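You operate a simulated robot arm through the tools that you are given. There is no shell and no other tool. Be economical: measure what you need, move in short steps, check, and stop when the job is done.

Carry out the task below with a simulated robot arm. There is one attempt and no reset: what you move stays moved.

JOB
Prime the pump into its drip cup, then give the flask of yellow water two 10 ml doses.
Fine: one press to prime; flask on the round mat; park the nozzle arm after. Set down upright: what you pick out. Where these are worked on the way, their far stop is far enough and under half their travel is too little: nozzle arm.
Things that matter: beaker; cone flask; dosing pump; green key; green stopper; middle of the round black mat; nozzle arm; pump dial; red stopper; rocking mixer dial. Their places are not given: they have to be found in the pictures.

It is judged by the outcome, as a careful person would: the job done as asked, and still so three seconds after it is handed in. It fails if anything else is knocked over, pushed out of place, dropped, spilled or broken.

ROBOT AND FRAMES
A 6-joint arm with a two-finger parallel gripper, fixed in place. Base frame: the origin is at the foot of the arm, x ahead of it, y to its left, z up; the work surface is at about z = 85. Units: cm, rad, N and s.
With the tool pointing down near the work surface it reaches from about 26 to 68 cm from the base axis. Its first joint turns from -1.152 to 1.152 rad. Payload 2.9 kg.
The TCP is the grasp point between the finger pads, 3 cm short of the fingertips. In the tool frame z runs along the fingers and y along their closing line. The gripper opens to 11 cm. The fingers are 2 cm wide and 1 cm thick; the gripper's body (4.8 by 11.2 cm) begins 5.5 cm behind the TCP.
Orientation is that of the tool frame in the base frame, as [roll, pitch, yaw] about the fixed x, y, z axes, in that order (R = Rz(yaw) Ry(pitch) Rx(roll)). With the fingers straight down and closing along the base's y, the tool's x points along the base's -x, its y along +y and its z along -z.

CONTROLS
- The arm moves only by the tool servo_tool. Its argument "commands" is a list that holds one entry, the list of rows, each a list of 7 numbers: the turn, a rotation vector about the tool's x, y, z in units of 90 degrees (1.0 is 90 degrees), then the shift along the tool's x, y, z in units of 500 mm (1.0 is 500 mm), then the finger opening in cm, from 0 to 11. In form: [[[wx, wy, wz, x, y, z, fingers], ...]]. A call has 1 to 8 rows; each row is the pose to reach, as a shift and turn from the pose commanded when the call began, along the tool's axes at that moment. A call with a number of a shift or a turn outside -1 to 1 is refused whole. Rows are played at 5 a second. More than 5 cm and 0.15 rad between two rows, or a gripper value outside its range, and nothing of the call is played. Where a pose cannot be reached the arm comes as near as it can. A force on the tool above 70 N (or 10 N above the force at the start of the call, whichever is more), or a blocked arm, ends the call early, and 0.2 s more pass. Each finger travels about 10.8 cm/s and halts on what it meets, pressing with about 40 N; the grip force reading is that of the motor and also rises with nothing between the fingers. The clock runs only during rows and for 0.2 s after the last one: add rows that repeat a pose to give the fingers time. The reply holds the time, the measured pose of the TCP, the force on the tool along the base axes, the opening and the grip force, in the units named above and with some noise, with the torque about the TCP (base axes, N m) and any sound that the robot's microphone picked up.
- Cameras (640 x 400 px; columns grow to the right, rows downward): "scene" is fixed at [6.2, 41.48, 140.08]; the picture's right is [-0.86, -0.51, 0.00], its down [-0.25, 0.42, -0.87] and it looks along [0.44, -0.75, -0.49] (base axes); focal length 318 px, centre (320, 200). "wrist" rides on the gripper at [7.2, 1.7, -10.3] in the tool frame; the picture's right is [-0.23, 0.97, 0.00], its down [-0.76, -0.18, -0.62] and it looks along [-0.61, -0.14, 0.78] (tool axes); focal length 222 px, centre (320, 200).
- grab_frame(camera): a new picture of that camera. It takes no simulated time.
- measure_at(camera, pixels): for up to 12 pixels [column, row] of the newest picture of that camera ("zoom" is the newest enlarged one), the place [x, y, z] in the base frame of the surface seen there, good to about 0.2 cm, but the place of the scene camera against the robot may be out by one fixed shift of up to 1.2 cm in any direction. It takes no simulated time.
- inspect(camera, box): a new picture of the part [left, top, right, bottom] of that camera's present view, enlarged. It takes no simulated time.
- sign_off(): hands the job in; it is judged then, once.

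Keep the steps short. Do not move on a guess: measure, check each grasp and each placing, and mend mistakes. In all there are 80 turns and 34 pictures (those below and enlarged ones count). Leave the gripper open and the arm clear of the work at the hand-in unless told otherwise, and finish with a single line.

The tools are called after "Emit:" by a JSON object that holds its "op" and its "data". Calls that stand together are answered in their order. servo_tool: Moves the arm, as the interface text tells. Its arguments: {"type":"object","properties":{"commands":{"type":"array","items":{"type":"array","items":{"type":"array","items":{"type":"number"}}}}},"required":["commands"]} The other tools are called the same way: grab_frame (camera) takes a picture; measure_at (camera, pixels) gives the place of the surface under pixels of a picture; inspect (camera, box) takes an enlarged picture of a part of a camera's view; sign_off () hands the job in.

At the start:

```text
time: 0.0
position: [39.88, -3.8, 121.04]
ee_rot: [-3.139, 0.0, -3.141]
ft_force: [0.0, -0.2, 0.3]
torque: [-0.03, 0.01, -0.02]
finger_gap: 11.0
finger_force: 0.0
```

scene: 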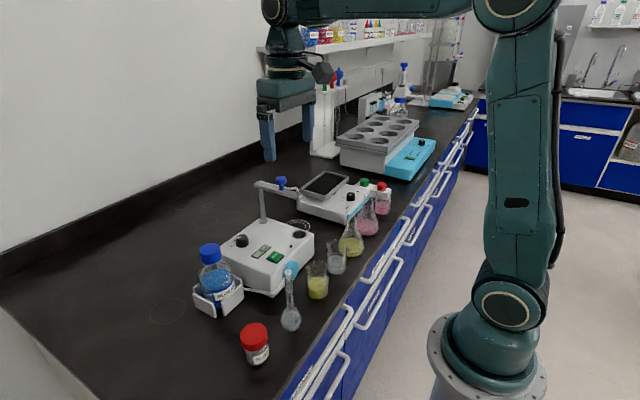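
wrist: 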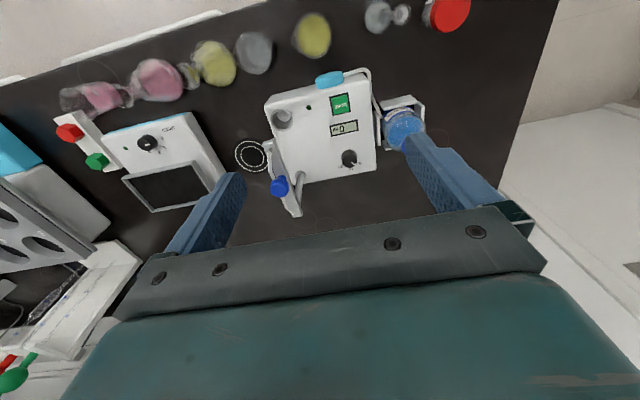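

I see the pump (scene about 265,255), the mat, and a row of flasks. I'll enlarge both views to read the details.

Emit:
{"op": "inspect", "data": {"camera": "scene", "box": [190, 160, 400, 340]}}

Emit:
{"op": "inspect", "data": {"camera": "wrist", "box": [50, 0, 450, 230]}}

```text
2.22 times, centred on (295, 250) of scene
```

zoom: 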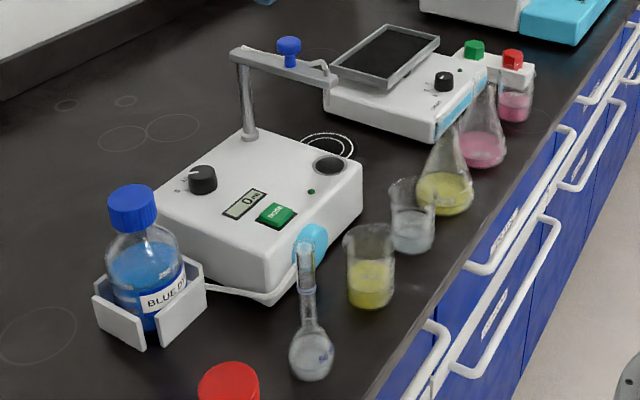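

```text
1.60 times, centred on (250, 115) of wrist
```

zoom: 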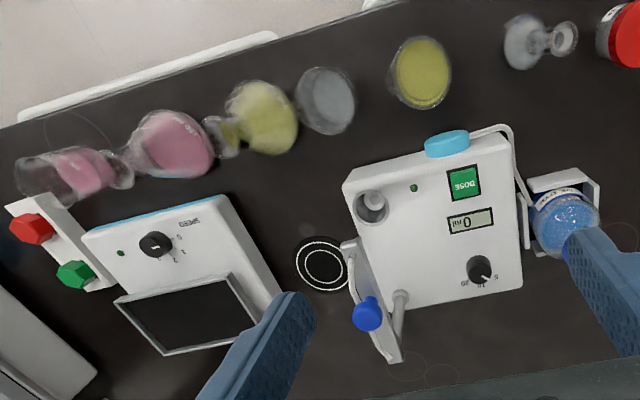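

Next I'll measure the key points in the wrist picture's zoom: pump, key, dial, cup, arm, knob, mat and flask.

Emit:
{"op": "measure_at", "data": {"camera": "zoom", "pixels": [[370, 205], [464, 183], [481, 268], [368, 313], [350, 243], [392, 358], [400, 298], [322, 267], [276, 118], [222, 133], [515, 285], [350, 190]]}}

Emit:
{"op": "inspect", "data": {"camera": "scene", "box": [230, 165, 330, 270]}}

```text
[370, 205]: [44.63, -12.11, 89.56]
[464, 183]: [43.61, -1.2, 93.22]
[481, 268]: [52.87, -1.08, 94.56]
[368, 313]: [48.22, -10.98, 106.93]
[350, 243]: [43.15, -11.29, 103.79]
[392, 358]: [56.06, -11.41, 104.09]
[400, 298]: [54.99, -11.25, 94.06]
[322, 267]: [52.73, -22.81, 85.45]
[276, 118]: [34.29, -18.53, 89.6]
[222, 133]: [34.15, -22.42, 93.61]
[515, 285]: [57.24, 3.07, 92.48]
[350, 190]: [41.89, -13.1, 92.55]
```

```text
3.81 times, centred on (280, 218) of scene
```

zoom: 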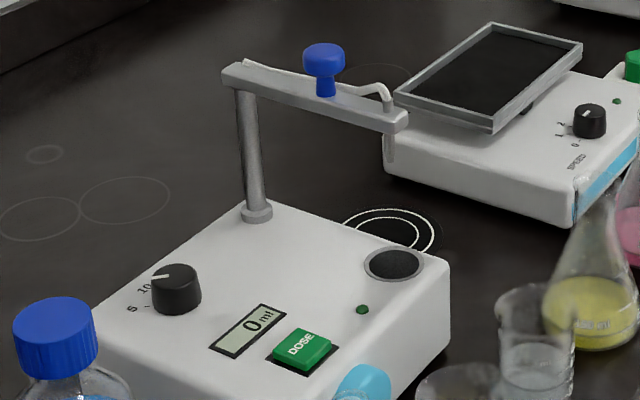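

The nozzle arm already stands over the drip cup. I'll zoom in on the dial, and on the flask group.

Emit:
{"op": "inspect", "data": {"camera": "scene", "box": [225, 225, 290, 268]}}

Emit:
{"op": "inspect", "data": {"camera": "wrist", "box": [320, 140, 380, 180]}}

```text
9.30 times, centred on (258, 246) of scene
```

zoom: 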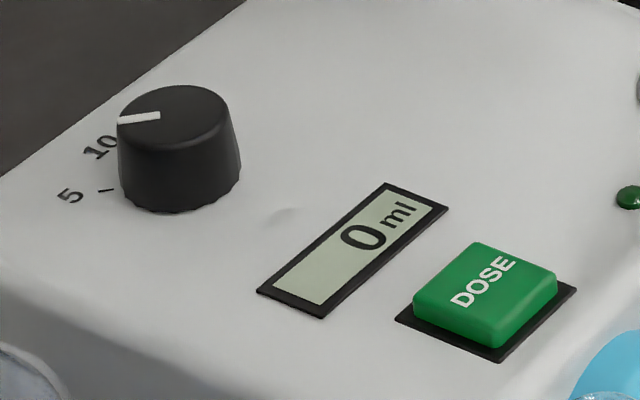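

```text
10.00 times, centred on (350, 160) of wrist
```

zoom: 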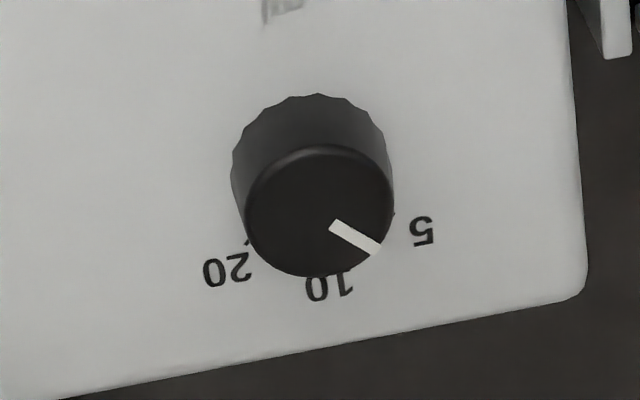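

I'll measure the pointer line, the cap and the labels to get the angles.

Emit:
{"op": "measure_at", "data": {"camera": "zoom", "pixels": [[335, 226], [374, 248], [318, 212], [424, 230], [330, 286], [226, 270], [318, 150], [318, 272], [250, 212], [388, 212], [246, 243], [393, 214]]}}

```text
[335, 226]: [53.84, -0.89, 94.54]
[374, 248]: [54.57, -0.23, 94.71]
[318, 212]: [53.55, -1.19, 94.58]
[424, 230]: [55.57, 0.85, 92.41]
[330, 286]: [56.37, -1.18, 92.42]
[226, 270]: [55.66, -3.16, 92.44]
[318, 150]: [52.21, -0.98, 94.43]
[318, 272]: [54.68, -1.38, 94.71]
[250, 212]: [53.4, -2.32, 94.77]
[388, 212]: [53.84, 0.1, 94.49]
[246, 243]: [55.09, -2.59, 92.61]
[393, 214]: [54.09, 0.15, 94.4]
```

The dial points at 5 (41° from +x; the 5 label is at 44°, 10 at 0°, 20 at −43°). I'll prime first with the nozzle over the cup. The closed fingers go above the key, to TCP (43.6, −1.2, 99).

Emit:
{"op": "servo_tool", "data": {"commands": [[[0, 0, 0, -0.015, 0.0104, 0.088, 0], [0, 0, 0, -0.03, 0.0208, 0.176, 0], [0, 0, 0, -0.045, 0.0312, 0.264, 0], [0, 0, 0, -0.06, 0.0416, 0.352, 0], [0, 0, 0, -0.0746, 0.052, 0.44, 0], [0, 0, 0, -0.0746, 0.052, 0.44, 0]]]}}

Emit:
{"op": "grab_frame", "data": {"camera": "wrist"}}

```text
time: 1.4
position: [43.36, -1.11, 99.09]
ee_rot: [-3.142, 0.0, 3.141]
ft_force: [-0.5, 0.1, -0.4]
torque: [0.01, 0.01, 0.01]
finger_gap: 0.02
finger_force: 37.7
```

```text
26 pictures are left
```

wrist: 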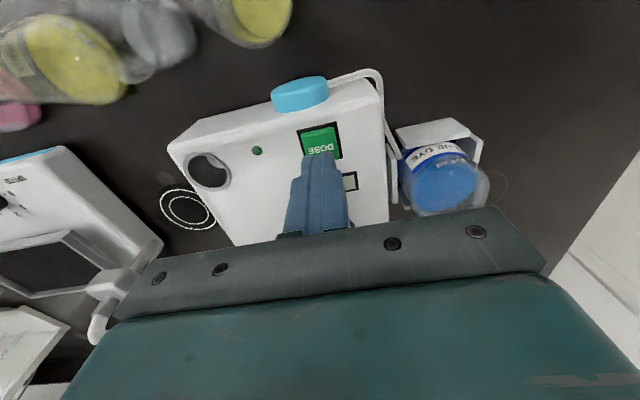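

The fingertips are above the key. I'll measure the key's visible corners to confirm its centre.

Emit:
{"op": "measure_at", "data": {"camera": "wrist", "pixels": [[306, 134], [333, 130], [306, 151], [336, 150], [320, 141], [208, 170], [186, 209], [302, 98], [372, 75]]}}

```text
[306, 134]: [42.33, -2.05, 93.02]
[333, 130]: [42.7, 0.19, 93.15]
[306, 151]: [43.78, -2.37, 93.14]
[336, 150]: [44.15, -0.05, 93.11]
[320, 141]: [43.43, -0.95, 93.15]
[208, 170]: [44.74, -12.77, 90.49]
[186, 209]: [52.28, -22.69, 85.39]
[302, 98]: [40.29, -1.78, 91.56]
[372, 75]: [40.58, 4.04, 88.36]
```

The key's centre is about (43.5, −1.1, 93.15). I'll press down to TCP z ≈ 95.8 and read the force and sound.

Emit:
{"op": "servo_tool", "data": {"commands": [[[0, 0, 0, -0.002, 0, 0.04, 0], [0, 0, 0, -0.002, 0, 0.056, 0], [0, 0, 0, -0.002, 0, 0.062, 0], [0, 0, 0, -0.002, 0, 0.066, 0]]]}}

```text
time: 2.4
position: [43.62, -1.25, 95.84]
ee_rot: [3.14, 0.002, 3.141]
ft_force: [-2.7, -2.2, 8.1]
torque: [-0.06, 0.09, -0.03]
finger_gap: 0.0
finger_force: 37.5
heard: click
```

A click, with 8 N on the tool, so the key was pressed once. I'll lift off and look at the display.

Emit:
{"op": "servo_tool", "data": {"commands": [[[0, 0, 0, 0, 0, -0.04, 0], [0, 0, 0, 0, 0, -0.12, 0], [0, 0, 0, 0, 0, -0.2, 0], [0, 0, 0, 0, 0, -0.2, 0], [0, 0, 0, 0, 0, -0.2, 0]]]}}

Emit:
{"op": "inspect", "data": {"camera": "scene", "box": [220, 165, 330, 275]}}

```text
time: 3.6
position: [43.73, -1.12, 105.68]
ee_rot: [3.141, 0.0, -3.141]
ft_force: [-0.3, -1.0, -0.4]
torque: [0.0, 0.0, -0.02]
finger_gap: 0.0
finger_force: 37.4
```

```text
3.64 times, centred on (275, 220) of scene
```

zoom: 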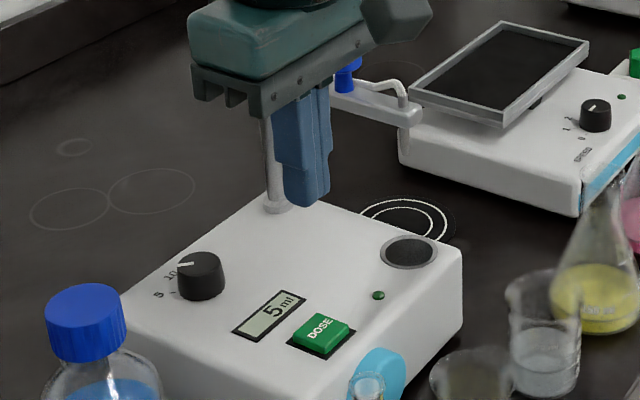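

The display shows 5 ml, so the prime is done. Next is the dial, centre (53.45, −1.15), cap top at 94.6. I'll go above it with the fingers 5 cm open.

Emit:
{"op": "servo_tool", "data": {"commands": [[[0, 0, 0, -0.065, 0, 0, 5], [0, 0, 0, -0.13, 0, 0, 5], [0, 0, 0, -0.195, 0, 0, 5], [0, 0, 0, -0.195, 0, 0.09, 5], [0, 0, 0, -0.195, 0, 0.13, 5], [0, 0, 0, -0.195, 0, 0.13, 5]]]}}

Emit:
{"op": "grab_frame", "data": {"camera": "wrist"}}

```text
time: 5.0
position: [53.45, -1.14, 99.14]
ee_rot: [3.142, -0.001, -3.141]
ft_force: [-0.5, -0.9, 0.0]
torque: [-0.01, -0.02, -0.05]
finger_gap: 4.99
finger_force: 0.1
```

```text
24 pictures are left
```

wrist: 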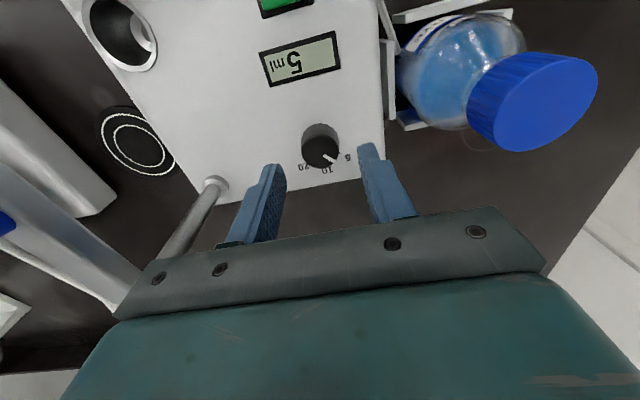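

The dial sits between the fingers. I'll re-check its centre and the bottle cap's edge.

Emit:
{"op": "measure_at", "data": {"camera": "wrist", "pixels": [[320, 136], [320, 165], [303, 151], [339, 151], [320, 150], [270, 172], [370, 150], [475, 110], [330, 158]]}}

```text
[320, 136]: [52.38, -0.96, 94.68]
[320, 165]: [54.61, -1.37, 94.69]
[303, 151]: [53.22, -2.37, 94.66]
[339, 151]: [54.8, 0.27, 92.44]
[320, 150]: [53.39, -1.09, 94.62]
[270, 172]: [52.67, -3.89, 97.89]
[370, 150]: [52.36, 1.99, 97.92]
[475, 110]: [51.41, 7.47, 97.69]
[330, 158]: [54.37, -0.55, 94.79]
```

The centre is confirmed. I'll go down 3.2 cm so the tips reach about z 93, then close.

Emit:
{"op": "servo_tool", "data": {"commands": [[[0, 0, 0, 0, 0, 0.032, 5], [0, 0, 0, 0, 0, 0.062, 5], [0, 0, 0, 0, 0, 0.062, 5], [0, 0, 0, 0, 0, 0.062, 2.2], [0, 0, 0, 0, 0, 0.062, 2.0], [0, 0, 0, 0, 0, 0.062, 2.0]]]}}

```text
time: 6.4
position: [53.43, -1.23, 96.01]
ee_rot: [-3.142, 0.0, 3.141]
ft_force: [0.4, -2.8, -2.9]
torque: [-0.16, -0.17, 0.0]
finger_gap: 2.89
finger_force: 44.6
```

It is gripped at 2.89 cm. I'll turn it about 43° clockwise from above (tool z positive).

Emit:
{"op": "servo_tool", "data": {"commands": [[[0, 0, 0.08, 0, 0, 0.062, 2], [0, 0, 0.16, 0, 0, 0.062, 2], [0, 0, 0.24, 0, 0, 0.062, 2], [0, 0, 0.32, 0, 0, 0.062, 2], [0, 0, 0.4, 0, 0, 0.062, 2], [0, 0, 0.48, 0, 0, 0.062, 2], [0, 0, 0.48, 0, 0, 0.062, 2]]]}}

```text
time: 6.8
position: [53.63, -1.12, 95.5]
ee_rot: [3.141, 0.012, 3.076]
ft_force: [-5.8, -2.3, 10.6]
torque: [-0.09, 1.35, 0.06]
finger_gap: 2.94
finger_force: 45.1
stopped in row 1: the force on the tool passed its limit at 162 N (the readings are from after the stop); the commanded pose is now the measured one
```

My mistake: the offsets count from the pose at the start of each call, so I pushed down 3 cm too far and the call stopped. I'll open, rise straight up and check for damage.

Emit:
{"op": "servo_tool", "data": {"commands": [[[0, 0, 0, 0, 0, -0.006, 2.0], [0, 0, 0, 0, 0, -0.008, 5], [0, 0, 0, 0, 0, -0.01, 5], [0, 0, 0, 0, 0, -0.07, 5], [0, 0, 0, 0, 0, -0.07, 5]]]}}

Emit:
{"op": "grab_frame", "data": {"camera": "wrist"}}

```text
time: 8.0
position: [53.68, -1.27, 98.99]
ee_rot: [3.138, 0.016, 3.076]
ft_force: [0.6, 0.8, -0.1]
torque: [-0.01, -0.01, -0.02]
finger_gap: 5.01
finger_force: 0.2
```

```text
23 pictures are left
```

wrist: 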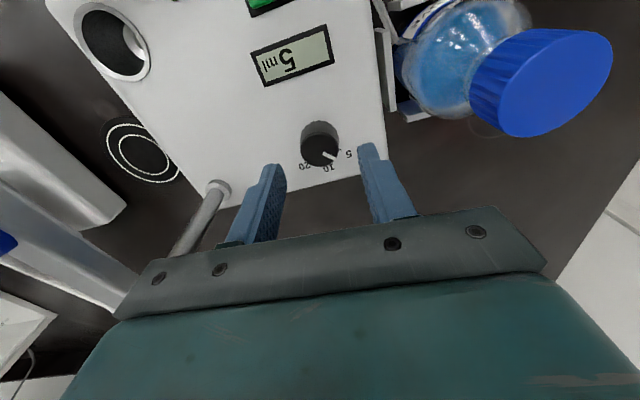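

The pump looks undamaged. I'll measure again to see whether it moved, and where the dial now points.

Emit:
{"op": "measure_at", "data": {"camera": "wrist", "pixels": [[319, 133], [319, 164], [302, 149], [338, 150], [325, 152], [334, 158], [215, 190], [140, 151]]}}

Emit:
{"op": "inspect", "data": {"camera": "wrist", "box": [285, 110, 365, 180]}}

```text
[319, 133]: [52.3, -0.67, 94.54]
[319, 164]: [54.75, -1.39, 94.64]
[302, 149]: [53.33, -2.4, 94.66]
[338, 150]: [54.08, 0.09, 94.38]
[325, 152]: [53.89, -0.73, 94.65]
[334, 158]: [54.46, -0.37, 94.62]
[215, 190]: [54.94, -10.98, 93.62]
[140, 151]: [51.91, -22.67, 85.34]
```

```text
5.71 times, centred on (325, 145) of wrist
```

zoom: 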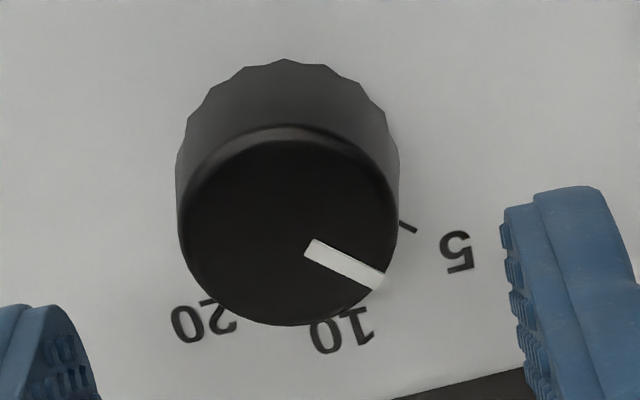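

The pump has not moved and the pointer is still near 5. I'll go down 3.0 cm and grip again.

Emit:
{"op": "servo_tool", "data": {"commands": [[[0, 0, 0, 0.004, 0.002, 0.03, 5], [0, 0, 0, 0.004, 0.002, 0.058, 5], [0, 0, 0, 0.004, 0.002, 0.058, 5], [0, 0, 0, 0.004, 0.002, 0.058, 2.5], [0, 0, 0, 0.004, 0.002, 0.058, 2.2], [0, 0, 0, 0.004, 0.002, 0.058, 2.2]]]}}

```text
time: 9.4
position: [53.45, -1.12, 96.03]
ee_rot: [-3.141, 0.014, 3.073]
ft_force: [0.7, -8.5, -1.5]
torque: [-0.34, -0.29, 0.01]
finger_gap: 2.85
finger_force: 45.3
```

Gripped at 2.85 cm. I'll turn about 42° with no shift this time.

Emit:
{"op": "servo_tool", "data": {"commands": [[[0, 0, 0.08, 0, 0, 0, 2], [0, 0, 0.16, 0, 0, 0, 2], [0, 0, 0.24, 0, 0, 0, 2], [0, 0, 0.32, 0, 0, 0, 2], [0, 0, 0.4, 0, 0, 0, 2], [0, 0, 0.47, 0, 0, 0, 2], [0, 0, 0.47, 0, 0, 0, 2]]]}}

```text
time: 11.0
position: [53.49, -1.24, 95.99]
ee_rot: [3.134, 0.012, 2.332]
ft_force: [-4.3, -22.7, -1.6]
torque: [-0.77, 0.0, -0.02]
finger_gap: 2.91
finger_force: 45.1
```

Turned to yaw 2.33. I'll release, rise 4 cm and check the pointer.

Emit:
{"op": "servo_tool", "data": {"commands": [[[0, 0, 0, 0, 0, 0, 5], [0, 0, 0, 0, 0, 0, 5], [0, 0, 0, 0, 0, 0, 5], [0, 0, 0, 0, 0, -0.08, 5], [0, 0, 0, 0, 0, -0.14, 5], [0, 0, 0, 0, 0, -0.14, 5]]]}}

Emit:
{"op": "inspect", "data": {"camera": "wrist", "box": [240, 80, 400, 200]}}

```text
time: 12.4
position: [53.54, -0.95, 103.24]
ee_rot: [3.131, 0.008, 2.339]
ft_force: [0.2, 0.5, -0.2]
torque: [0.02, -0.02, 0.0]
finger_gap: 5.02
finger_force: 0.1
```

```text
3.33 times, centred on (320, 140) of wrist
```

zoom: 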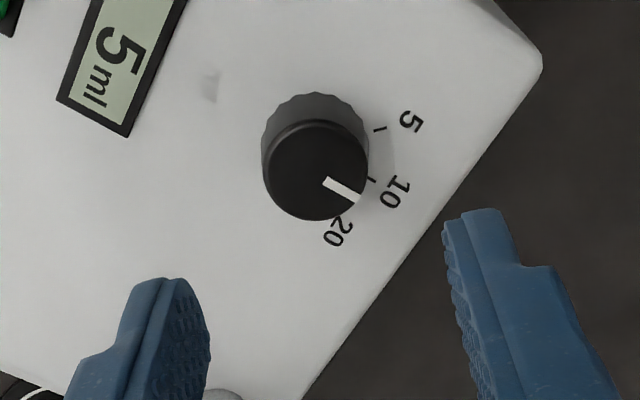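

Emit:
{"op": "measure_at", "data": {"camera": "zoom", "pixels": [[327, 182], [356, 198], [315, 168], [398, 192], [410, 120], [338, 232], [371, 180], [380, 128]]}}

```text
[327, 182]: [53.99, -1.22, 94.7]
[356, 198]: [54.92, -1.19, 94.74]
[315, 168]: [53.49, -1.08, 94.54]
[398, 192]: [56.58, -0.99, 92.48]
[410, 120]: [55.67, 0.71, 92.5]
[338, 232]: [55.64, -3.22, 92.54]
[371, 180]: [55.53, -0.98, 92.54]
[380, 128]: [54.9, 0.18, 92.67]
```

The pointer is now along +x at the 10 mark. I'll rise to about z 117 and turn the tool back.

Emit:
{"op": "servo_tool", "data": {"commands": [[[0, 0, -0.08, 0, 0, -0.06, 8], [0, 0, -0.16, 0, 0, -0.12, 8], [0, 0, -0.24, 0, 0, -0.18, 8], [0, 0, -0.32, 0, 0, -0.24, 8], [0, 0, -0.4, 0, 0, -0.28, 8], [0, 0, -0.46, 0, 0, -0.28, 8], [0, 0, -0.512, 0, 0, -0.28, 8], [0, 0, -0.512, 0, 0, -0.28, 8]]]}}

```text
time: 14.2
position: [53.23, -1.11, 117.09]
ee_rot: [-3.14, 0.012, -3.14]
ft_force: [0.4, 0.7, 0.9]
torque: [0.03, 0.03, 0.01]
finger_gap: 7.99
finger_force: 0.1
```

Next I'll move to above the yellow flask, TCP ≈ (36, −19, 117), to see it from above.

Emit:
{"op": "servo_tool", "data": {"commands": [[[0, 0.0076, 0, 0.058, -0.06, 0, 8], [0, 0.0076, 0, 0.116, -0.12, 0, 8], [0, 0.0076, 0, 0.174, -0.18, 0, 8], [0, 0.0076, 0, 0.232, -0.24, 0, 8], [0, 0.0076, 0, 0.29, -0.3, 0, 8], [0, 0.0076, 0, 0.344, -0.358, 0, 8], [0, 0.0076, 0, 0.344, -0.358, 0, 8]]]}}

Emit:
{"op": "grab_frame", "data": {"camera": "wrist"}}

```text
time: 15.8
position: [35.99, -19.02, 116.82]
ee_rot: [-3.141, 0.003, -3.14]
ft_force: [-0.4, -0.3, 0.3]
torque: [0.02, -0.01, 0.03]
finger_gap: 7.99
finger_force: 0.0
```

```text
20 pictures are left
```

wrist: 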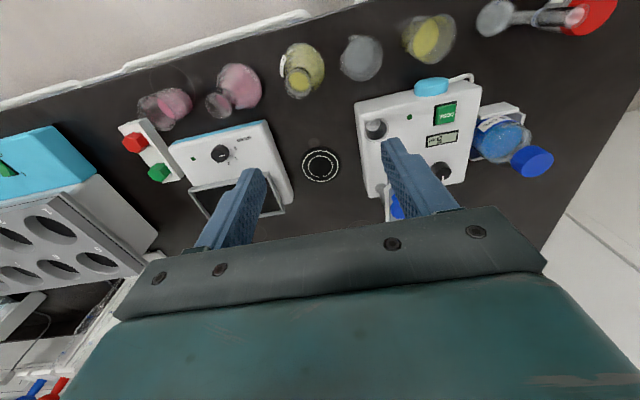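

The yellow flask is at about (302,70), with its mouth toward (299,82). I'll zoom in to measure it.

Emit:
{"op": "inspect", "data": {"camera": "wrist", "box": [190, 20, 400, 200]}}

```text
2.22 times, centred on (295, 110) of wrist
```

zoom: 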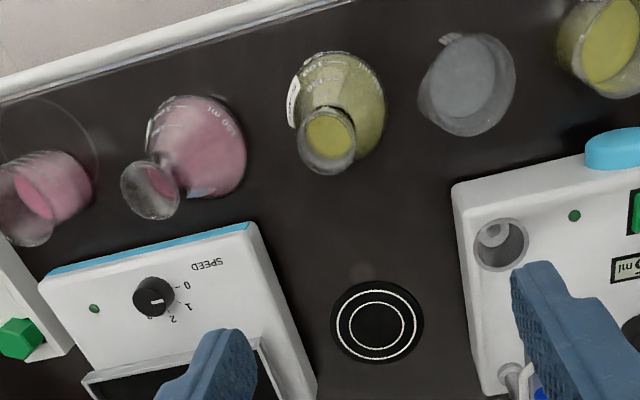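

Emit:
{"op": "measure_at", "data": {"camera": "zoom", "pixels": [[302, 150], [354, 138], [328, 172], [322, 108], [350, 75], [378, 110], [376, 323], [343, 323], [414, 323], [428, 100], [228, 140], [150, 190]]}}

Emit:
{"op": "measure_at", "data": {"camera": "wrist", "pixels": [[299, 82], [302, 50], [320, 150], [320, 182], [304, 166], [337, 166]]}}

```text
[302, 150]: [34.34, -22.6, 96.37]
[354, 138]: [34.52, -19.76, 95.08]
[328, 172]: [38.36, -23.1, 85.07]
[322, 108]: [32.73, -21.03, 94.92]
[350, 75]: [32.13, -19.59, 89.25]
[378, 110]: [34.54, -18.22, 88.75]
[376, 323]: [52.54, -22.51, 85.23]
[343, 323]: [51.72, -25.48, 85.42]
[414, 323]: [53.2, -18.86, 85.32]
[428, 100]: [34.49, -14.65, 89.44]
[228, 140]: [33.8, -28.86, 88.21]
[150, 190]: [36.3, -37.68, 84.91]
```

```text
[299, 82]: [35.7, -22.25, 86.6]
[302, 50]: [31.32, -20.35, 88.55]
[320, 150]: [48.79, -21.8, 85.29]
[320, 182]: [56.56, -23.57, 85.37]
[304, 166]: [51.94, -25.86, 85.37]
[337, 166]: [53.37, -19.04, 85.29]
```

The flask axis is near (33.9, −21.1), with the rim at about z 96.4. The mat centre is about (52.6, −22.5). I'll go down over the flask to TCP z 103 with the fingers 6 cm open and check the alignment.

Emit:
{"op": "servo_tool", "data": {"commands": [[[0, 0, 0, 0.02, -0.02, 0.06, 6], [0, 0, 0, 0.042, -0.042, 0.12, 6], [0, 0, 0, 0.042, -0.042, 0.2, 6], [0, 0, 0, 0.042, -0.042, 0.276, 6], [0, 0, 0, 0.042, -0.042, 0.276, 6]]]}}

Emit:
{"op": "grab_frame", "data": {"camera": "wrist"}}

Emit:
{"op": "inspect", "data": {"camera": "scene", "box": [290, 150, 430, 290]}}

```text
time: 17.0
position: [33.95, -21.04, 102.78]
ee_rot: [-3.141, 0.003, -3.141]
ft_force: [-0.7, -0.1, -0.1]
torque: [0.02, 0.02, -0.01]
finger_gap: 5.97
finger_force: 0.0
```

```text
18 pictures are left
```

wrist: 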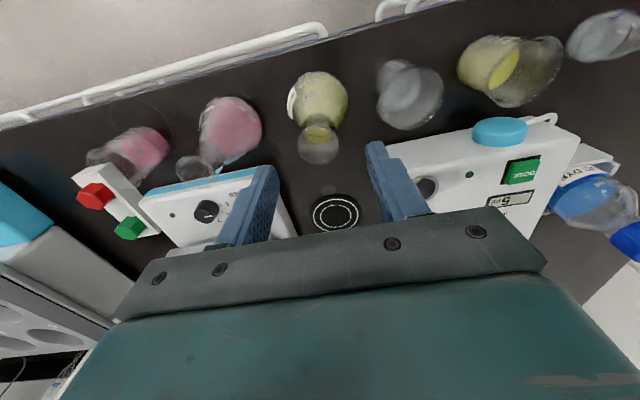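

```text
2.86 times, centred on (360, 220) of scene
```

zoom: 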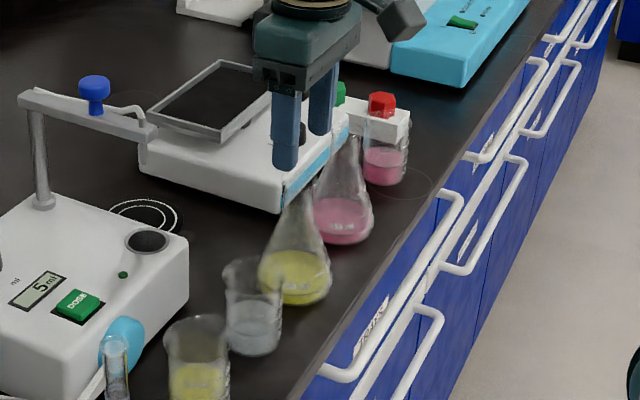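

The fingers straddle the neck. I'll zoom in on the mouth to refine its centre and height.

Emit:
{"op": "inspect", "data": {"camera": "wrist", "box": [240, 60, 400, 200]}}

```text
2.86 times, centred on (320, 130) of wrist
```

zoom: 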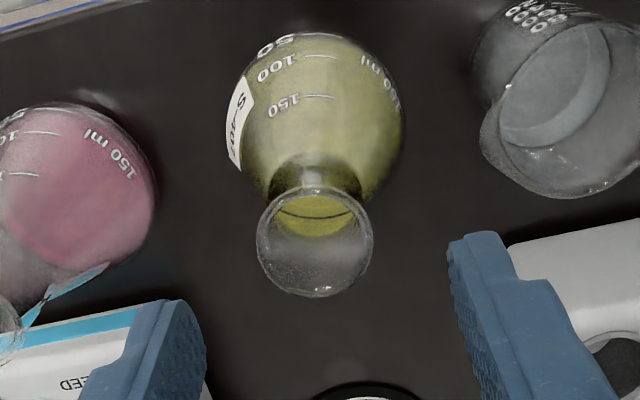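

Emit:
{"op": "measure_at", "data": {"camera": "zoom", "pixels": [[315, 190], [259, 245], [371, 240], [318, 294], [318, 170], [315, 160], [280, 185], [352, 185], [235, 130], [400, 110], [318, 45]]}}

```text
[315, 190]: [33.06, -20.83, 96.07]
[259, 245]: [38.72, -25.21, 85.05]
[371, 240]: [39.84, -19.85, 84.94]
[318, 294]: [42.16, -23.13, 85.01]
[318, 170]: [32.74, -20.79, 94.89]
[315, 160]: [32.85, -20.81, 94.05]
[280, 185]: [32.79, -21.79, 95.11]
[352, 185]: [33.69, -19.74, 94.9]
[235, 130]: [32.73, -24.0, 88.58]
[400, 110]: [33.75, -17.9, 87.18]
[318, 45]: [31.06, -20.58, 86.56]
```

The rim is at (33.8, −21.1), z ≈ 97.3, and the alignment is good. I'll go down to TCP z 95.5.

Emit:
{"op": "servo_tool", "data": {"commands": [[[0, 0, 0, 0.002, 0, 0.05, 6], [0, 0, 0, 0.002, 0, 0.1, 6], [0, 0, 0, 0.002, 0, 0.13, 6], [0, 0, 0, 0.002, 0, 0.1456, 6], [0, 0, 0, 0.002, 0, 0.1456, 6]]]}}

Emit:
{"op": "grab_frame", "data": {"camera": "wrist"}}

```text
time: 18.2
position: [33.91, -21.1, 95.66]
ee_rot: [-3.141, 0.003, -3.142]
ft_force: [0.3, -0.2, -0.1]
torque: [-0.01, 0.0, -0.01]
finger_gap: 6.0
finger_force: 0.0
```

```text
15 pictures are left
```

wrist: 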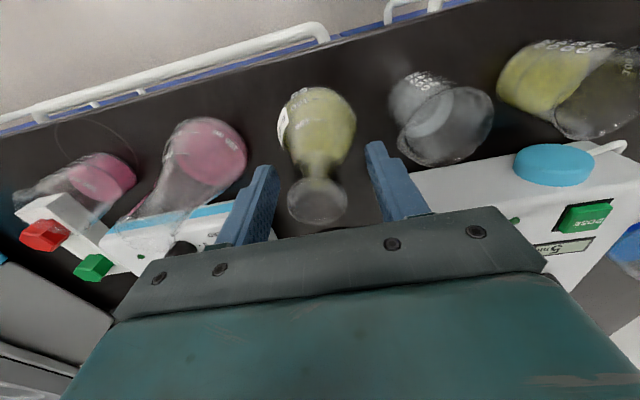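

The neck is centred between the fingers. I'll close slowly to grip.

Emit:
{"op": "servo_tool", "data": {"commands": [[[0, 0, 0, 0.004, 0, 0, 4.6], [0, 0, 0, 0.004, 0, 0, 3.6], [0, 0, 0, 0.004, 0, 0, 3.0], [0, 0, 0, 0.004, 0, 0, 2.4], [0, 0, 0, 0.004, 0, 0, 1.8], [0, 0, 0, 0.004, 0, 0, 1.5], [0, 0, 0, 0.004, 0, 0, 1.5]]]}}

```text
time: 19.8
position: [33.74, -21.08, 95.72]
ee_rot: [-3.142, 0.003, 3.141]
ft_force: [-0.3, -1.0, 2.2]
torque: [0.02, 0.01, 0.04]
finger_gap: 3.01
finger_force: 40.4
```

Gripped at 3.0 cm with 40 N. I'll lift 1 cm first, then gently to 5 cm.

Emit:
{"op": "servo_tool", "data": {"commands": [[[0, 0, 0, 0, 0, -0.006, 1.5], [0, 0, 0, 0, 0, -0.016, 1.5], [0, 0, 0, 0, 0, -0.03, 1.5], [0, 0, 0, 0, 0, -0.05, 1.5], [0, 0, 0, 0, 0, -0.075, 1.5], [0, 0, 0, 0, 0, -0.1, 1.5], [0, 0, 0, 0, 0, -0.12, 1.5], [0, 0, 0, 0, 0, -0.13, 1.5]]]}}

Emit:
{"op": "inspect", "data": {"camera": "scene", "box": [220, 130, 420, 290]}}

```text
time: 21.6
position: [33.72, -21.03, 102.18]
ee_rot: [-3.141, 0.005, -3.141]
ft_force: [0.5, -0.6, -1.0]
torque: [-0.03, -0.02, 0.02]
finger_gap: 2.98
finger_force: 40.1
```

```text
2.50 times, centred on (320, 210) of scene
```

zoom: 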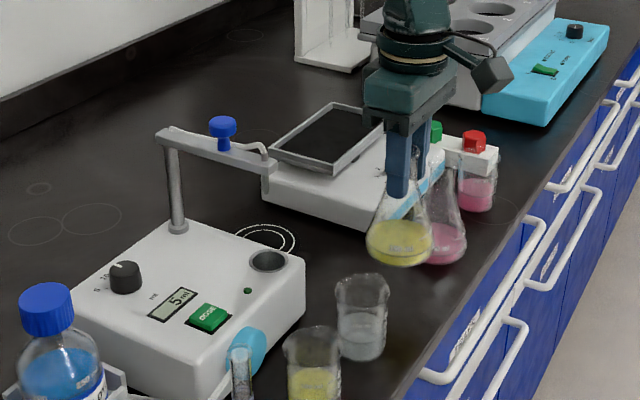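

The flask is lifted and upright. Before moving I'll measure the mixer's edge and tray and the nozzle tip.

Emit:
{"op": "measure_at", "data": {"camera": "zoom", "pixels": [[330, 140], [272, 150], [332, 172], [264, 185], [300, 210], [362, 226], [250, 238], [267, 250], [270, 190], [222, 122], [265, 152], [180, 228]]}}

```text
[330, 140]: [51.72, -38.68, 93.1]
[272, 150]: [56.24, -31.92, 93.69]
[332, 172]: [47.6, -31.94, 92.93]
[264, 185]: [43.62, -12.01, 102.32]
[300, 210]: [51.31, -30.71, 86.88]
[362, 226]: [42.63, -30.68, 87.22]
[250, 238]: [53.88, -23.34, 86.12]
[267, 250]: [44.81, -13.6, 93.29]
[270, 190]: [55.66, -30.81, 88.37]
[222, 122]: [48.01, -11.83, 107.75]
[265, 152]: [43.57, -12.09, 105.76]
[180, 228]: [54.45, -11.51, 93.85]
```

The path is clear: the mixer's edge is at y ≈ −30 and the nozzle end at z ≈ 101.7. I'll carry the flask to above the mat.

Emit:
{"op": "servo_tool", "data": {"commands": [[[0, 0, 0, -0.015, -0.001, -0.01, 1.5], [0, 0, 0, -0.055, -0.004, -0.02, 1.5], [0, 0, 0, -0.11, -0.008, -0.03, 1.5], [0, 0, 0, -0.175, -0.013, -0.03, 1.5], [0, 0, 0, -0.24, -0.018, -0.03, 1.5], [0, 0, 0, -0.305, -0.023, -0.03, 1.5], [0, 0, 0, -0.355, -0.027, -0.03, 1.5], [0, 0, 0, -0.377, -0.029, -0.03, 1.5]]]}}

Emit:
{"op": "grab_frame", "data": {"camera": "wrist"}}

```text
time: 23.4
position: [52.53, -22.36, 103.73]
ee_rot: [3.141, 0.0, 3.14]
ft_force: [-0.2, -0.3, -1.4]
torque: [0.01, 0.01, 0.0]
finger_gap: 2.99
finger_force: 39.7
```

```text
13 pictures are left
```

wrist: 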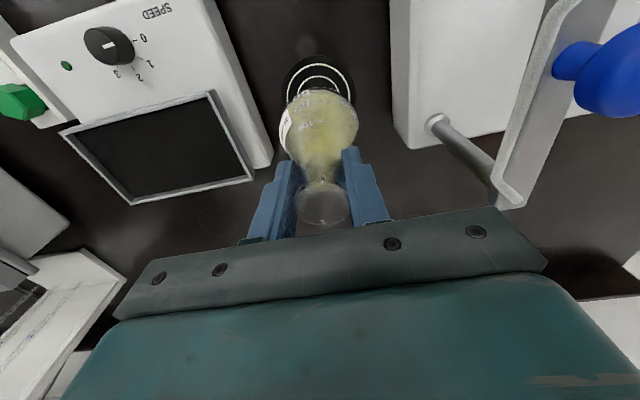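

It hangs over the mat. I'll lower it 7.9 cm, slowing at the end.

Emit:
{"op": "servo_tool", "data": {"commands": [[[0, 0, 0, -0.001, -0.001, 0.03, 1.5], [0, 0, 0, -0.001, -0.001, 0.07, 1.5], [0, 0, 0, -0.001, -0.001, 0.11, 1.5], [0, 0, 0, -0.001, -0.001, 0.14, 1.5], [0, 0, 0, -0.001, -0.001, 0.152, 1.5], [0, 0, 0, -0.001, -0.001, 0.158, 1.5], [0, 0, 0, -0.001, -0.001, 0.158, 1.5]]]}}

```text
time: 25.0
position: [52.57, -22.63, 95.94]
ee_rot: [-3.141, 0.003, 3.14]
ft_force: [-6.8, -2.5, 18.0]
torque: [0.24, 0.7, 0.16]
finger_gap: 2.95
finger_force: 39.5
```

18 N upward at z 95.9, so the flask is standing on the mat. I'll ease up slightly and open slowly.

Emit:
{"op": "servo_tool", "data": {"commands": [[[0, 0, 0, 0, 0, -0.002, 2.6], [0, 0, 0, 0, 0, -0.002, 3.2], [0, 0, 0, 0, 0, -0.002, 3.8], [0, 0, 0, 0, 0, -0.002, 4.6], [0, 0, 0, 0, 0, -0.002, 5.4], [0, 0, 0, 0, 0, -0.002, 6], [0, 0, 0, 0, 0, -0.002, 6]]]}}

Emit:
{"op": "grab_frame", "data": {"camera": "wrist"}}

```text
time: 26.6
position: [52.62, -22.58, 96.03]
ee_rot: [3.141, 0.004, -3.14]
ft_force: [-1.4, 0.5, -0.6]
torque: [0.01, 0.0, -0.01]
finger_gap: 6.0
finger_force: 0.0
```

```text
12 pictures are left
```

wrist: 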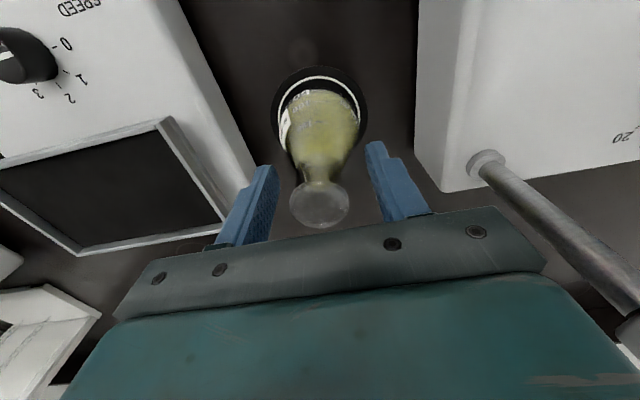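

The flask stands on the mat and the fingers are clear. I'll rise straight up to z 114, then move back toward (42, −14, 119) to look down on the nozzle arm.

Emit:
{"op": "servo_tool", "data": {"commands": [[[0, 0, 0, 0, 0, -0.06, 6], [0, 0, 0, 0, 0, -0.14, 6], [0, 0, 0, 0, 0, -0.22, 6], [0, 0, 0, 0, 0, -0.3, 6], [0, 0, 0, 0, 0, -0.36, 6], [0, 0, 0, 0.07, 0.05, -0.4, 6], [0, 0, 0, 0.14, 0.1, -0.44, 6], [0, 0, 0, 0.21, 0.16, -0.46, 6]]]}}

Emit:
{"op": "grab_frame", "data": {"camera": "wrist"}}

```text
time: 28.4
position: [41.94, -14.62, 118.9]
ee_rot: [3.141, 0.002, 3.141]
ft_force: [0.1, -1.5, -0.4]
torque: [-0.03, -0.02, 0.0]
finger_gap: 6.01
finger_force: 0.0
```

```text
11 pictures are left
```

wrist: 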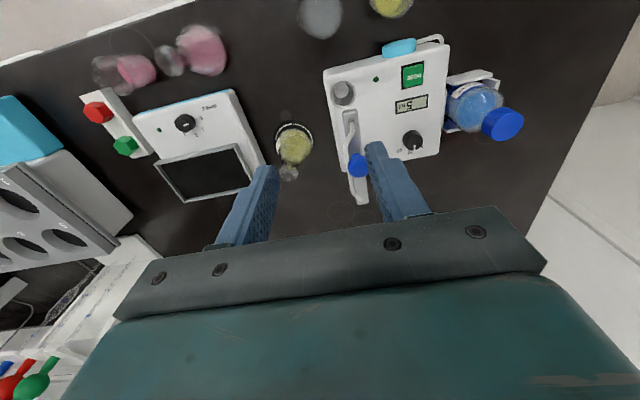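

Emit:
{"op": "inspect", "data": {"camera": "wrist", "box": [270, 70, 450, 215]}}

```text
2.76 times, centred on (360, 142) of wrist
```

zoom: 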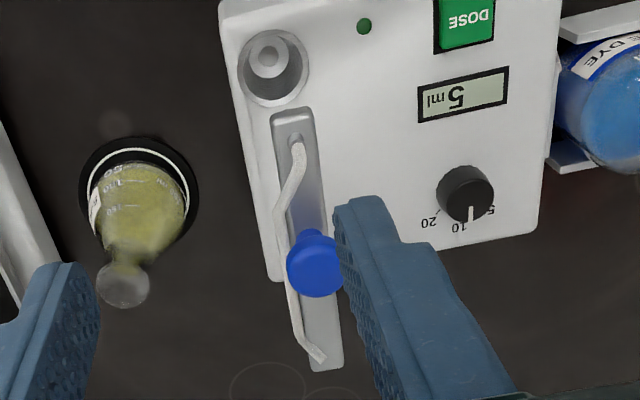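

I'll measure the knob's edges, the arm's ends and edges, and the tube entry.

Emit:
{"op": "measure_at", "data": {"camera": "zoom", "pixels": [[288, 268], [339, 262], [313, 247], [316, 295], [314, 268], [306, 236], [294, 110], [296, 148], [330, 365], [312, 130], [275, 125], [325, 320]]}}

```text
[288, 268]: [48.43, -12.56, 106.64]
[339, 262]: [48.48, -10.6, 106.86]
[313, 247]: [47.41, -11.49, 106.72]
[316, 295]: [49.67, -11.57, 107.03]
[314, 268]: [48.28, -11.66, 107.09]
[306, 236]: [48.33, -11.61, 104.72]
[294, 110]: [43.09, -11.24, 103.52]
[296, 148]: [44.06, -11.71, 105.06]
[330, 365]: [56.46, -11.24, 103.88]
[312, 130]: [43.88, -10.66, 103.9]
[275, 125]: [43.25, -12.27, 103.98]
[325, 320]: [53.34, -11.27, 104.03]
```

The knob's centre is about (48.5, −11.55), top z 107.1, 2.1 cm wide. The post axis is about (55.5, −11.3). I'll go down over the knob with the fingers 5 cm open and the tips at z 105.2.

Emit:
{"op": "servo_tool", "data": {"commands": [[[0, 0, 0, -0.065, 0.03, 0.02, 5], [0, 0, 0, -0.1312, 0.0614, 0.04, 5], [0, 0, 0, -0.1312, 0.0614, 0.11, 5], [0, 0, 0, -0.1312, 0.0614, 0.17, 5], [0, 0, 0, -0.1312, 0.0614, 0.214, 5], [0, 0, 0, -0.1312, 0.0614, 0.214, 5]]]}}

Emit:
{"op": "grab_frame", "data": {"camera": "wrist"}}

```text
time: 29.8
position: [48.5, -11.52, 108.21]
ee_rot: [-3.141, 0.004, -3.141]
ft_force: [0.2, -0.4, 0.0]
torque: [0.0, -0.05, 0.01]
finger_gap: 5.01
finger_force: 0.0
```

```text
9 pictures are left
```

wrist: 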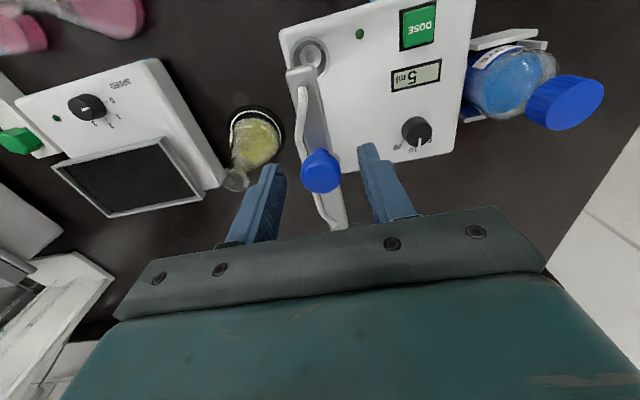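

The knob is centred between the fingers. I'll close on it.

Emit:
{"op": "servo_tool", "data": {"commands": [[[0, 0, 0, 0, 0, 0, 4], [0, 0, 0, 0, 0, 0, 3], [0, 0, 0, 0, 0, 0, 2.2], [0, 0, 0, 0, 0, 0, 1.6], [0, 0, 0, 0, 0, 0, 1.6]]]}}

```text
time: 31.0
position: [48.66, -11.52, 108.13]
ee_rot: [-3.141, 0.003, 3.141]
ft_force: [-0.9, 0.5, -1.0]
torque: [-0.02, 0.01, 0.02]
finger_gap: 2.55
finger_force: 44.2
```

Gripped at 2.55 cm. I'll swing the arm the first 40° along its arc about the post, toward the mat.

Emit:
{"op": "servo_tool", "data": {"commands": [[[0, 0, -0.0556, -0.0009, -0.0121, 0, 1.6], [0, 0, -0.1111, -0.0029, -0.0241, 0, 1.6], [0, 0, -0.1667, -0.0059, -0.0358, 0, 1.6], [0, 0, -0.2222, -0.0099, -0.0473, 0, 1.6], [0, 0, -0.2778, -0.0149, -0.0583, 0, 1.6], [0, 0, -0.3333, -0.0208, -0.0689, 0, 1.6], [0, 0, -0.3889, -0.0277, -0.0789, 0, 1.6], [0, 0, -0.4444, -0.0354, -0.0883, 0, 1.6]]]}}

```text
time: 32.8
position: [50.32, -16.05, 108.09]
ee_rot: [-3.14, 0.001, -2.448]
ft_force: [-16.4, -16.2, -5.1]
torque: [-0.65, 0.84, -0.08]
finger_gap: 2.54
finger_force: 44.5
```

The arm follows. The 16–23 N reading points radially outward, so the true pivot is slightly farther away. I'll correct the radius and go on another 34°.

Emit:
{"op": "servo_tool", "data": {"commands": [[[0, 0, -0.0556, 0.0021, -0.0127, 0, 1.6], [0, 0, -0.1111, 0.0001, -0.0253, 0, 1.6], [0, 0, -0.1667, -0.003, -0.0376, 0, 1.6], [0, 0, -0.2222, -0.0072, -0.0497, 0, 1.6], [0, 0, -0.2778, -0.0124, -0.0613, 0, 1.6], [0, 0, -0.3333, -0.0186, -0.0725, 0, 1.6], [0, 0, -0.3778, -0.0242, -0.081, 0, 1.6]]]}}

Emit:
{"op": "inspect", "data": {"camera": "scene", "box": [220, 140, 360, 270]}}

```text
time: 34.4
position: [53.69, -18.17, 108.07]
ee_rot: [3.136, 0.0, -1.849]
ft_force: [-19.7, 3.3, -12.6]
torque: [-0.1, 0.3, -0.23]
finger_gap: 2.52
finger_force: 45.3
```

```text
3.08 times, centred on (290, 205) of scene
```

zoom: 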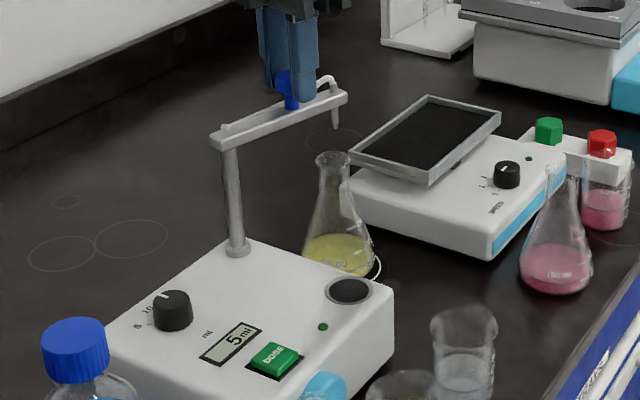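

The arm is near the mat side, with 20 N of resistance, so probably at its stop. I'll measure the nozzle tip at (337,125) against the flask mouth.

Emit:
{"op": "measure_at", "data": {"camera": "zoom", "pixels": [[337, 112], [336, 124], [332, 155], [318, 158], [350, 157], [345, 97], [333, 180], [340, 250], [222, 140], [232, 175], [330, 82]]}}

```text
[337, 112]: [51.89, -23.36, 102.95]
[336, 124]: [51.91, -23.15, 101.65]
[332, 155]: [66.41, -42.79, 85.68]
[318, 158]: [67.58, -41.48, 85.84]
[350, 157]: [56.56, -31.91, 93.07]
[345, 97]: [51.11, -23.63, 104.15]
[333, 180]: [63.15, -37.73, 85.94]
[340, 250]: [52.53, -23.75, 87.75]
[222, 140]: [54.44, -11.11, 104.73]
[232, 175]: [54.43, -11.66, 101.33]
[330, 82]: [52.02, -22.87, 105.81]
```

I'll check with the wrist camera, which now looks almost straight down on the nozzle.

Emit:
{"op": "inspect", "data": {"camera": "wrist", "box": [240, 20, 400, 180]}}

```text
2.50 times, centred on (320, 100) of wrist
```

zoom: 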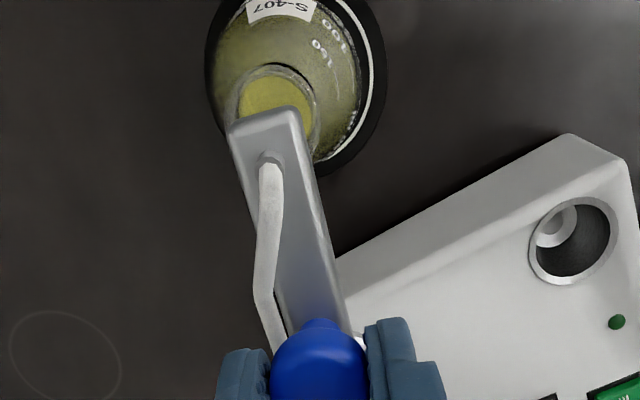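

The nozzle is at about (52.3, −22.8) and the mouth centre at about (52.4, −23.0), so the nozzle is over the mouth. I'll open, rise and check that it stays.

Emit:
{"op": "servo_tool", "data": {"commands": [[[0, 0, 0, 0, 0, 0, 3], [0, 0, 0, 0, 0, 0, 4], [0, 0, 0, 0, 0, 0, 5], [0, 0, 0, 0, 0, 0, 5], [0, 0, 0, 0, 0, -0.06, 5], [0, 0, 0, 0, 0, -0.12, 5], [0, 0, 0, 0, 0, -0.16, 5]]]}}

Emit:
{"op": "inspect", "data": {"camera": "wrist", "box": [240, 20, 400, 180]}}

```text
time: 36.0
position: [53.84, -18.22, 116.3]
ee_rot: [-3.141, -0.001, -1.849]
ft_force: [0.3, 0.0, 1.0]
torque: [0.03, 0.0, 0.01]
finger_gap: 4.98
finger_force: 0.1
```

```text
2.50 times, centred on (320, 100) of wrist
```

zoom: 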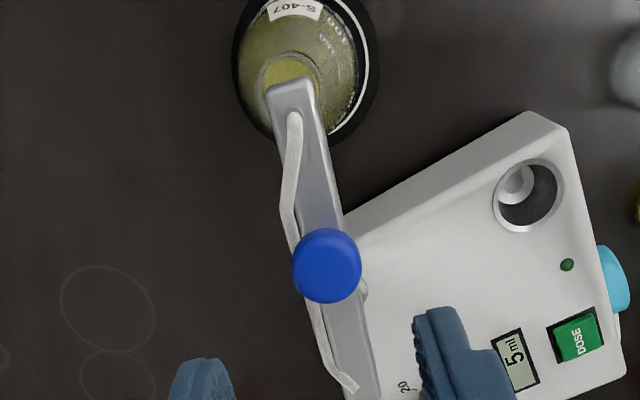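

The arm holds its place over the flask. I'll measure the knob for the return, along with the arm's ends and the flask mouth.

Emit:
{"op": "measure_at", "data": {"camera": "zoom", "pixels": [[326, 264], [293, 265], [360, 260], [326, 232], [328, 300], [293, 118], [288, 85], [572, 338], [290, 70], [316, 80]]}}

```text
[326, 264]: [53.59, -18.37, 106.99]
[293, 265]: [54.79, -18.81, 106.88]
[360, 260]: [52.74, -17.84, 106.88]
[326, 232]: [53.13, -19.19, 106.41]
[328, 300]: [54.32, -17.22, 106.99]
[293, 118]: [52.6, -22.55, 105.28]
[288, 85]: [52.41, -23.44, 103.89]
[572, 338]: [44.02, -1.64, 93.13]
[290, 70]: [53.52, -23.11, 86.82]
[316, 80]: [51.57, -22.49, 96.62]
```

Next I'll move above the DOSE key (43.55, −1.15) with closed fingers, keeping the present yaw, and come part of the way down.

Emit:
{"op": "servo_tool", "data": {"commands": [[[0, 0, 0, -0.0544, 0.0583, 0, 3], [0, 0, 0, -0.1087, 0.1166, 0, 1], [0, 0, 0, -0.1631, 0.175, 0, 0], [0, 0, 0, -0.2174, 0.2333, 0, 0], [0, 0, 0, -0.2718, 0.2916, 0, 0], [0, 0, 0, -0.2718, 0.2916, 0.1, 0], [0, 0, 0, -0.2718, 0.2916, 0.2, 0], [0, 0, 0, -0.2718, 0.2916, 0.29, 0]]]}}

```text
time: 37.8
position: [43.68, -1.19, 101.74]
ee_rot: [-3.137, 0.001, -1.851]
ft_force: [-0.6, 0.9, -0.7]
torque: [-0.01, 0.03, -0.01]
finger_gap: 0.02
finger_force: 37.5
```

Above the key at z 101.7. I'll press once to z ≈ 95.85 and lift within the same call.

Emit:
{"op": "servo_tool", "data": {"commands": [[[0, 0, 0, 0, 0, 0.07, 0], [0, 0, 0, 0, 0, 0.102, 0], [0, 0, 0, 0, 0, 0.112, 0], [0, 0, 0, 0, 0, 0.118, 0], [0, 0, 0, 0, 0, 0.118, 0], [0, 0, 0, 0, 0, 0.1, 0], [0, 0, 0, 0, 0, 0.04, 0], [0, 0, 0, 0, 0, 0, 0]]]}}

Emit:
{"op": "inspect", "data": {"camera": "scene", "box": [220, 140, 360, 270]}}

```text
time: 39.6
position: [43.68, -1.17, 101.82]
ee_rot: [-3.14, 0.001, -1.851]
ft_force: [-0.3, -0.4, 0.0]
torque: [0.06, 0.0, 0.03]
finger_gap: 0.02
finger_force: 37.9
heard: click
```

```text
3.08 times, centred on (290, 205) of scene
```

zoom: 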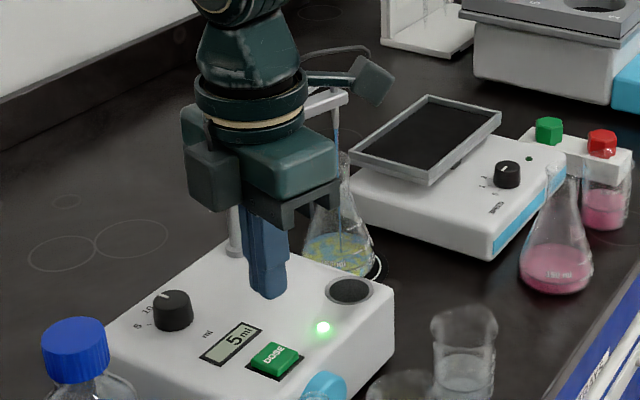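

One click, the lamp is lit and blue water is running into the flask. I'll wait until the dose has finished.

Emit:
{"op": "servo_tool", "data": {"commands": [[[0, 0, 0, 0, 0, 0, 0], [0, 0, 0, 0, 0, 0, 0], [0, 0, 0, 0, 0, 0, 0], [0, 0, 0, 0, 0, 0, 0], [0, 0, 0, 0, 0, 0, 0], [0, 0, 0, 0, 0, 0, 0], [0, 0, 0, 0, 0, 0, 0], [0, 0, 0, 0, 0, 0, 0]]]}}

Emit:
{"op": "servo_tool", "data": {"commands": [[[0, 0, 0, 0, 0, 0, 0], [0, 0, 0, 0, 0, 0, 0], [0, 0, 0, 0, 0, 0, 0], [0, 0, 0, 0, 0, 0, 0], [0, 0, 0, 0, 0, 0, 0], [0, 0, 0, 0, 0, 0, 0], [0, 0, 0, 0, 0, 0, 0], [0, 0, 0, 0, 0, 0, 0]]]}}

Emit:
{"op": "inspect", "data": {"camera": "scene", "box": [220, 140, 360, 270]}}

```text
time: 41.4
position: [43.67, -1.19, 101.77]
ee_rot: [-3.139, 0.0, -1.85]
ft_force: [0.3, -0.2, 0.1]
torque: [0.01, 0.0, 0.0]
finger_gap: 0.0
finger_force: 37.7
```

```text
time: 43.2
position: [43.86, -1.13, 101.85]
ee_rot: [-3.141, 0.002, -1.851]
ft_force: [0.4, -0.5, 0.2]
torque: [0.0, -0.03, -0.01]
finger_gap: 0.0
finger_force: 38.0
```

```text
3.08 times, centred on (290, 205) of scene
```

zoom: 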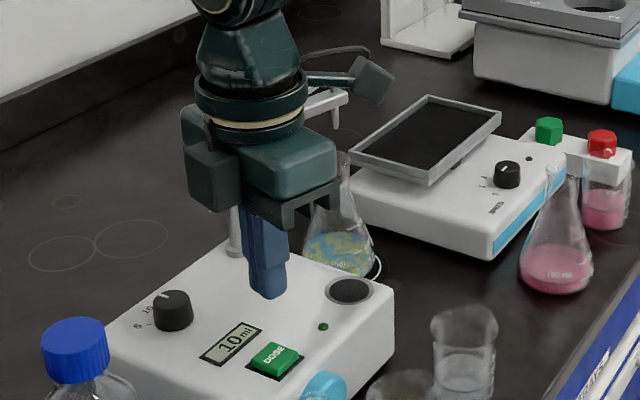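

The display shows 10 ml and the lamp is off. I'll press a second time and wait.

Emit:
{"op": "servo_tool", "data": {"commands": [[[0, 0, 0, 0, 0, 0.07, 0], [0, 0, 0, 0, 0, 0.102, 0], [0, 0, 0, 0, 0, 0.112, 0], [0, 0, 0, 0, 0, 0.118, 0], [0, 0, 0, 0, 0, 0.118, 0], [0, 0, 0, 0, 0, 0.1, 0], [0, 0, 0, 0, 0, 0.04, 0], [0, 0, 0, 0, 0, 0, 0]]]}}

Emit:
{"op": "servo_tool", "data": {"commands": [[[0, 0, 0, 0, 0, 0, 0], [0, 0, 0, 0, 0, 0, 0], [0, 0, 0, 0, 0, 0, 0], [0, 0, 0, 0, 0, 0, 0], [0, 0, 0, 0, 0, 0, 0], [0, 0, 0, 0, 0, 0, 0], [0, 0, 0, 0, 0, 0, 0], [0, 0, 0, 0, 0, 0, 0]]]}}

Emit:
{"op": "servo_tool", "data": {"commands": [[[0, 0, 0, 0, 0, 0, 0], [0, 0, 0, 0, 0, 0, 0], [0, 0, 0, 0, 0, 0, 0], [0, 0, 0, 0, 0, 0, 0], [0, 0, 0, 0, 0, 0, 0], [0, 0, 0, 0, 0, 0, 0], [0, 0, 0, 0, 0, 0, 0], [0, 0, 0, 0, 0, 0, 0]]]}}

```text
time: 45.0
position: [43.78, -1.2, 101.74]
ee_rot: [-3.138, 0.002, -1.851]
ft_force: [0.0, -1.0, 0.8]
torque: [-0.04, -0.02, 0.01]
finger_gap: 0.0
finger_force: 38.2
heard: click
```

```text
time: 46.8
position: [43.71, -1.14, 101.75]
ee_rot: [-3.14, 0.001, -1.85]
ft_force: [-0.4, 0.2, 0.8]
torque: [-0.01, 0.03, 0.0]
finger_gap: 0.02
finger_force: 38.1
```

```text
time: 48.6
position: [43.71, -1.29, 101.62]
ee_rot: [-3.139, 0.002, -1.851]
ft_force: [0.1, 0.4, 0.1]
torque: [0.0, 0.02, -0.02]
finger_gap: 0.0
finger_force: 37.9
```

A second click, and more than 3.6 s have passed. I'll rise and return to above the knob (53.7, −18.3), opening to 5 cm.

Emit:
{"op": "servo_tool", "data": {"commands": [[[0, 0, 0, 0, 0, -0.1, 0], [0, 0, 0, 0, 0, -0.2, 2], [0, 0, 0, 0, 0, -0.29, 4], [0, 0, 0, 0.0544, -0.0583, -0.29, 5], [0, 0, 0, 0.1087, -0.1166, -0.29, 5], [0, 0, 0, 0.1631, -0.175, -0.29, 5], [0, 0, 0, 0.2174, -0.2333, -0.29, 5], [0, 0, 0, 0.2718, -0.2896, -0.29, 5]]]}}

Emit:
{"op": "grab_frame", "data": {"camera": "wrist"}}

```text
time: 50.4
position: [53.88, -18.14, 116.27]
ee_rot: [-3.138, 0.0, -1.847]
ft_force: [0.1, 0.2, -0.7]
torque: [0.03, -0.01, -0.01]
finger_gap: 5.04
finger_force: 0.0
```

```text
3 pictures are left
```

wrist: 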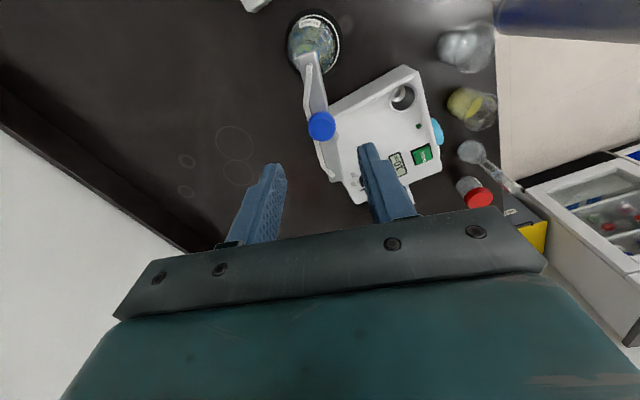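

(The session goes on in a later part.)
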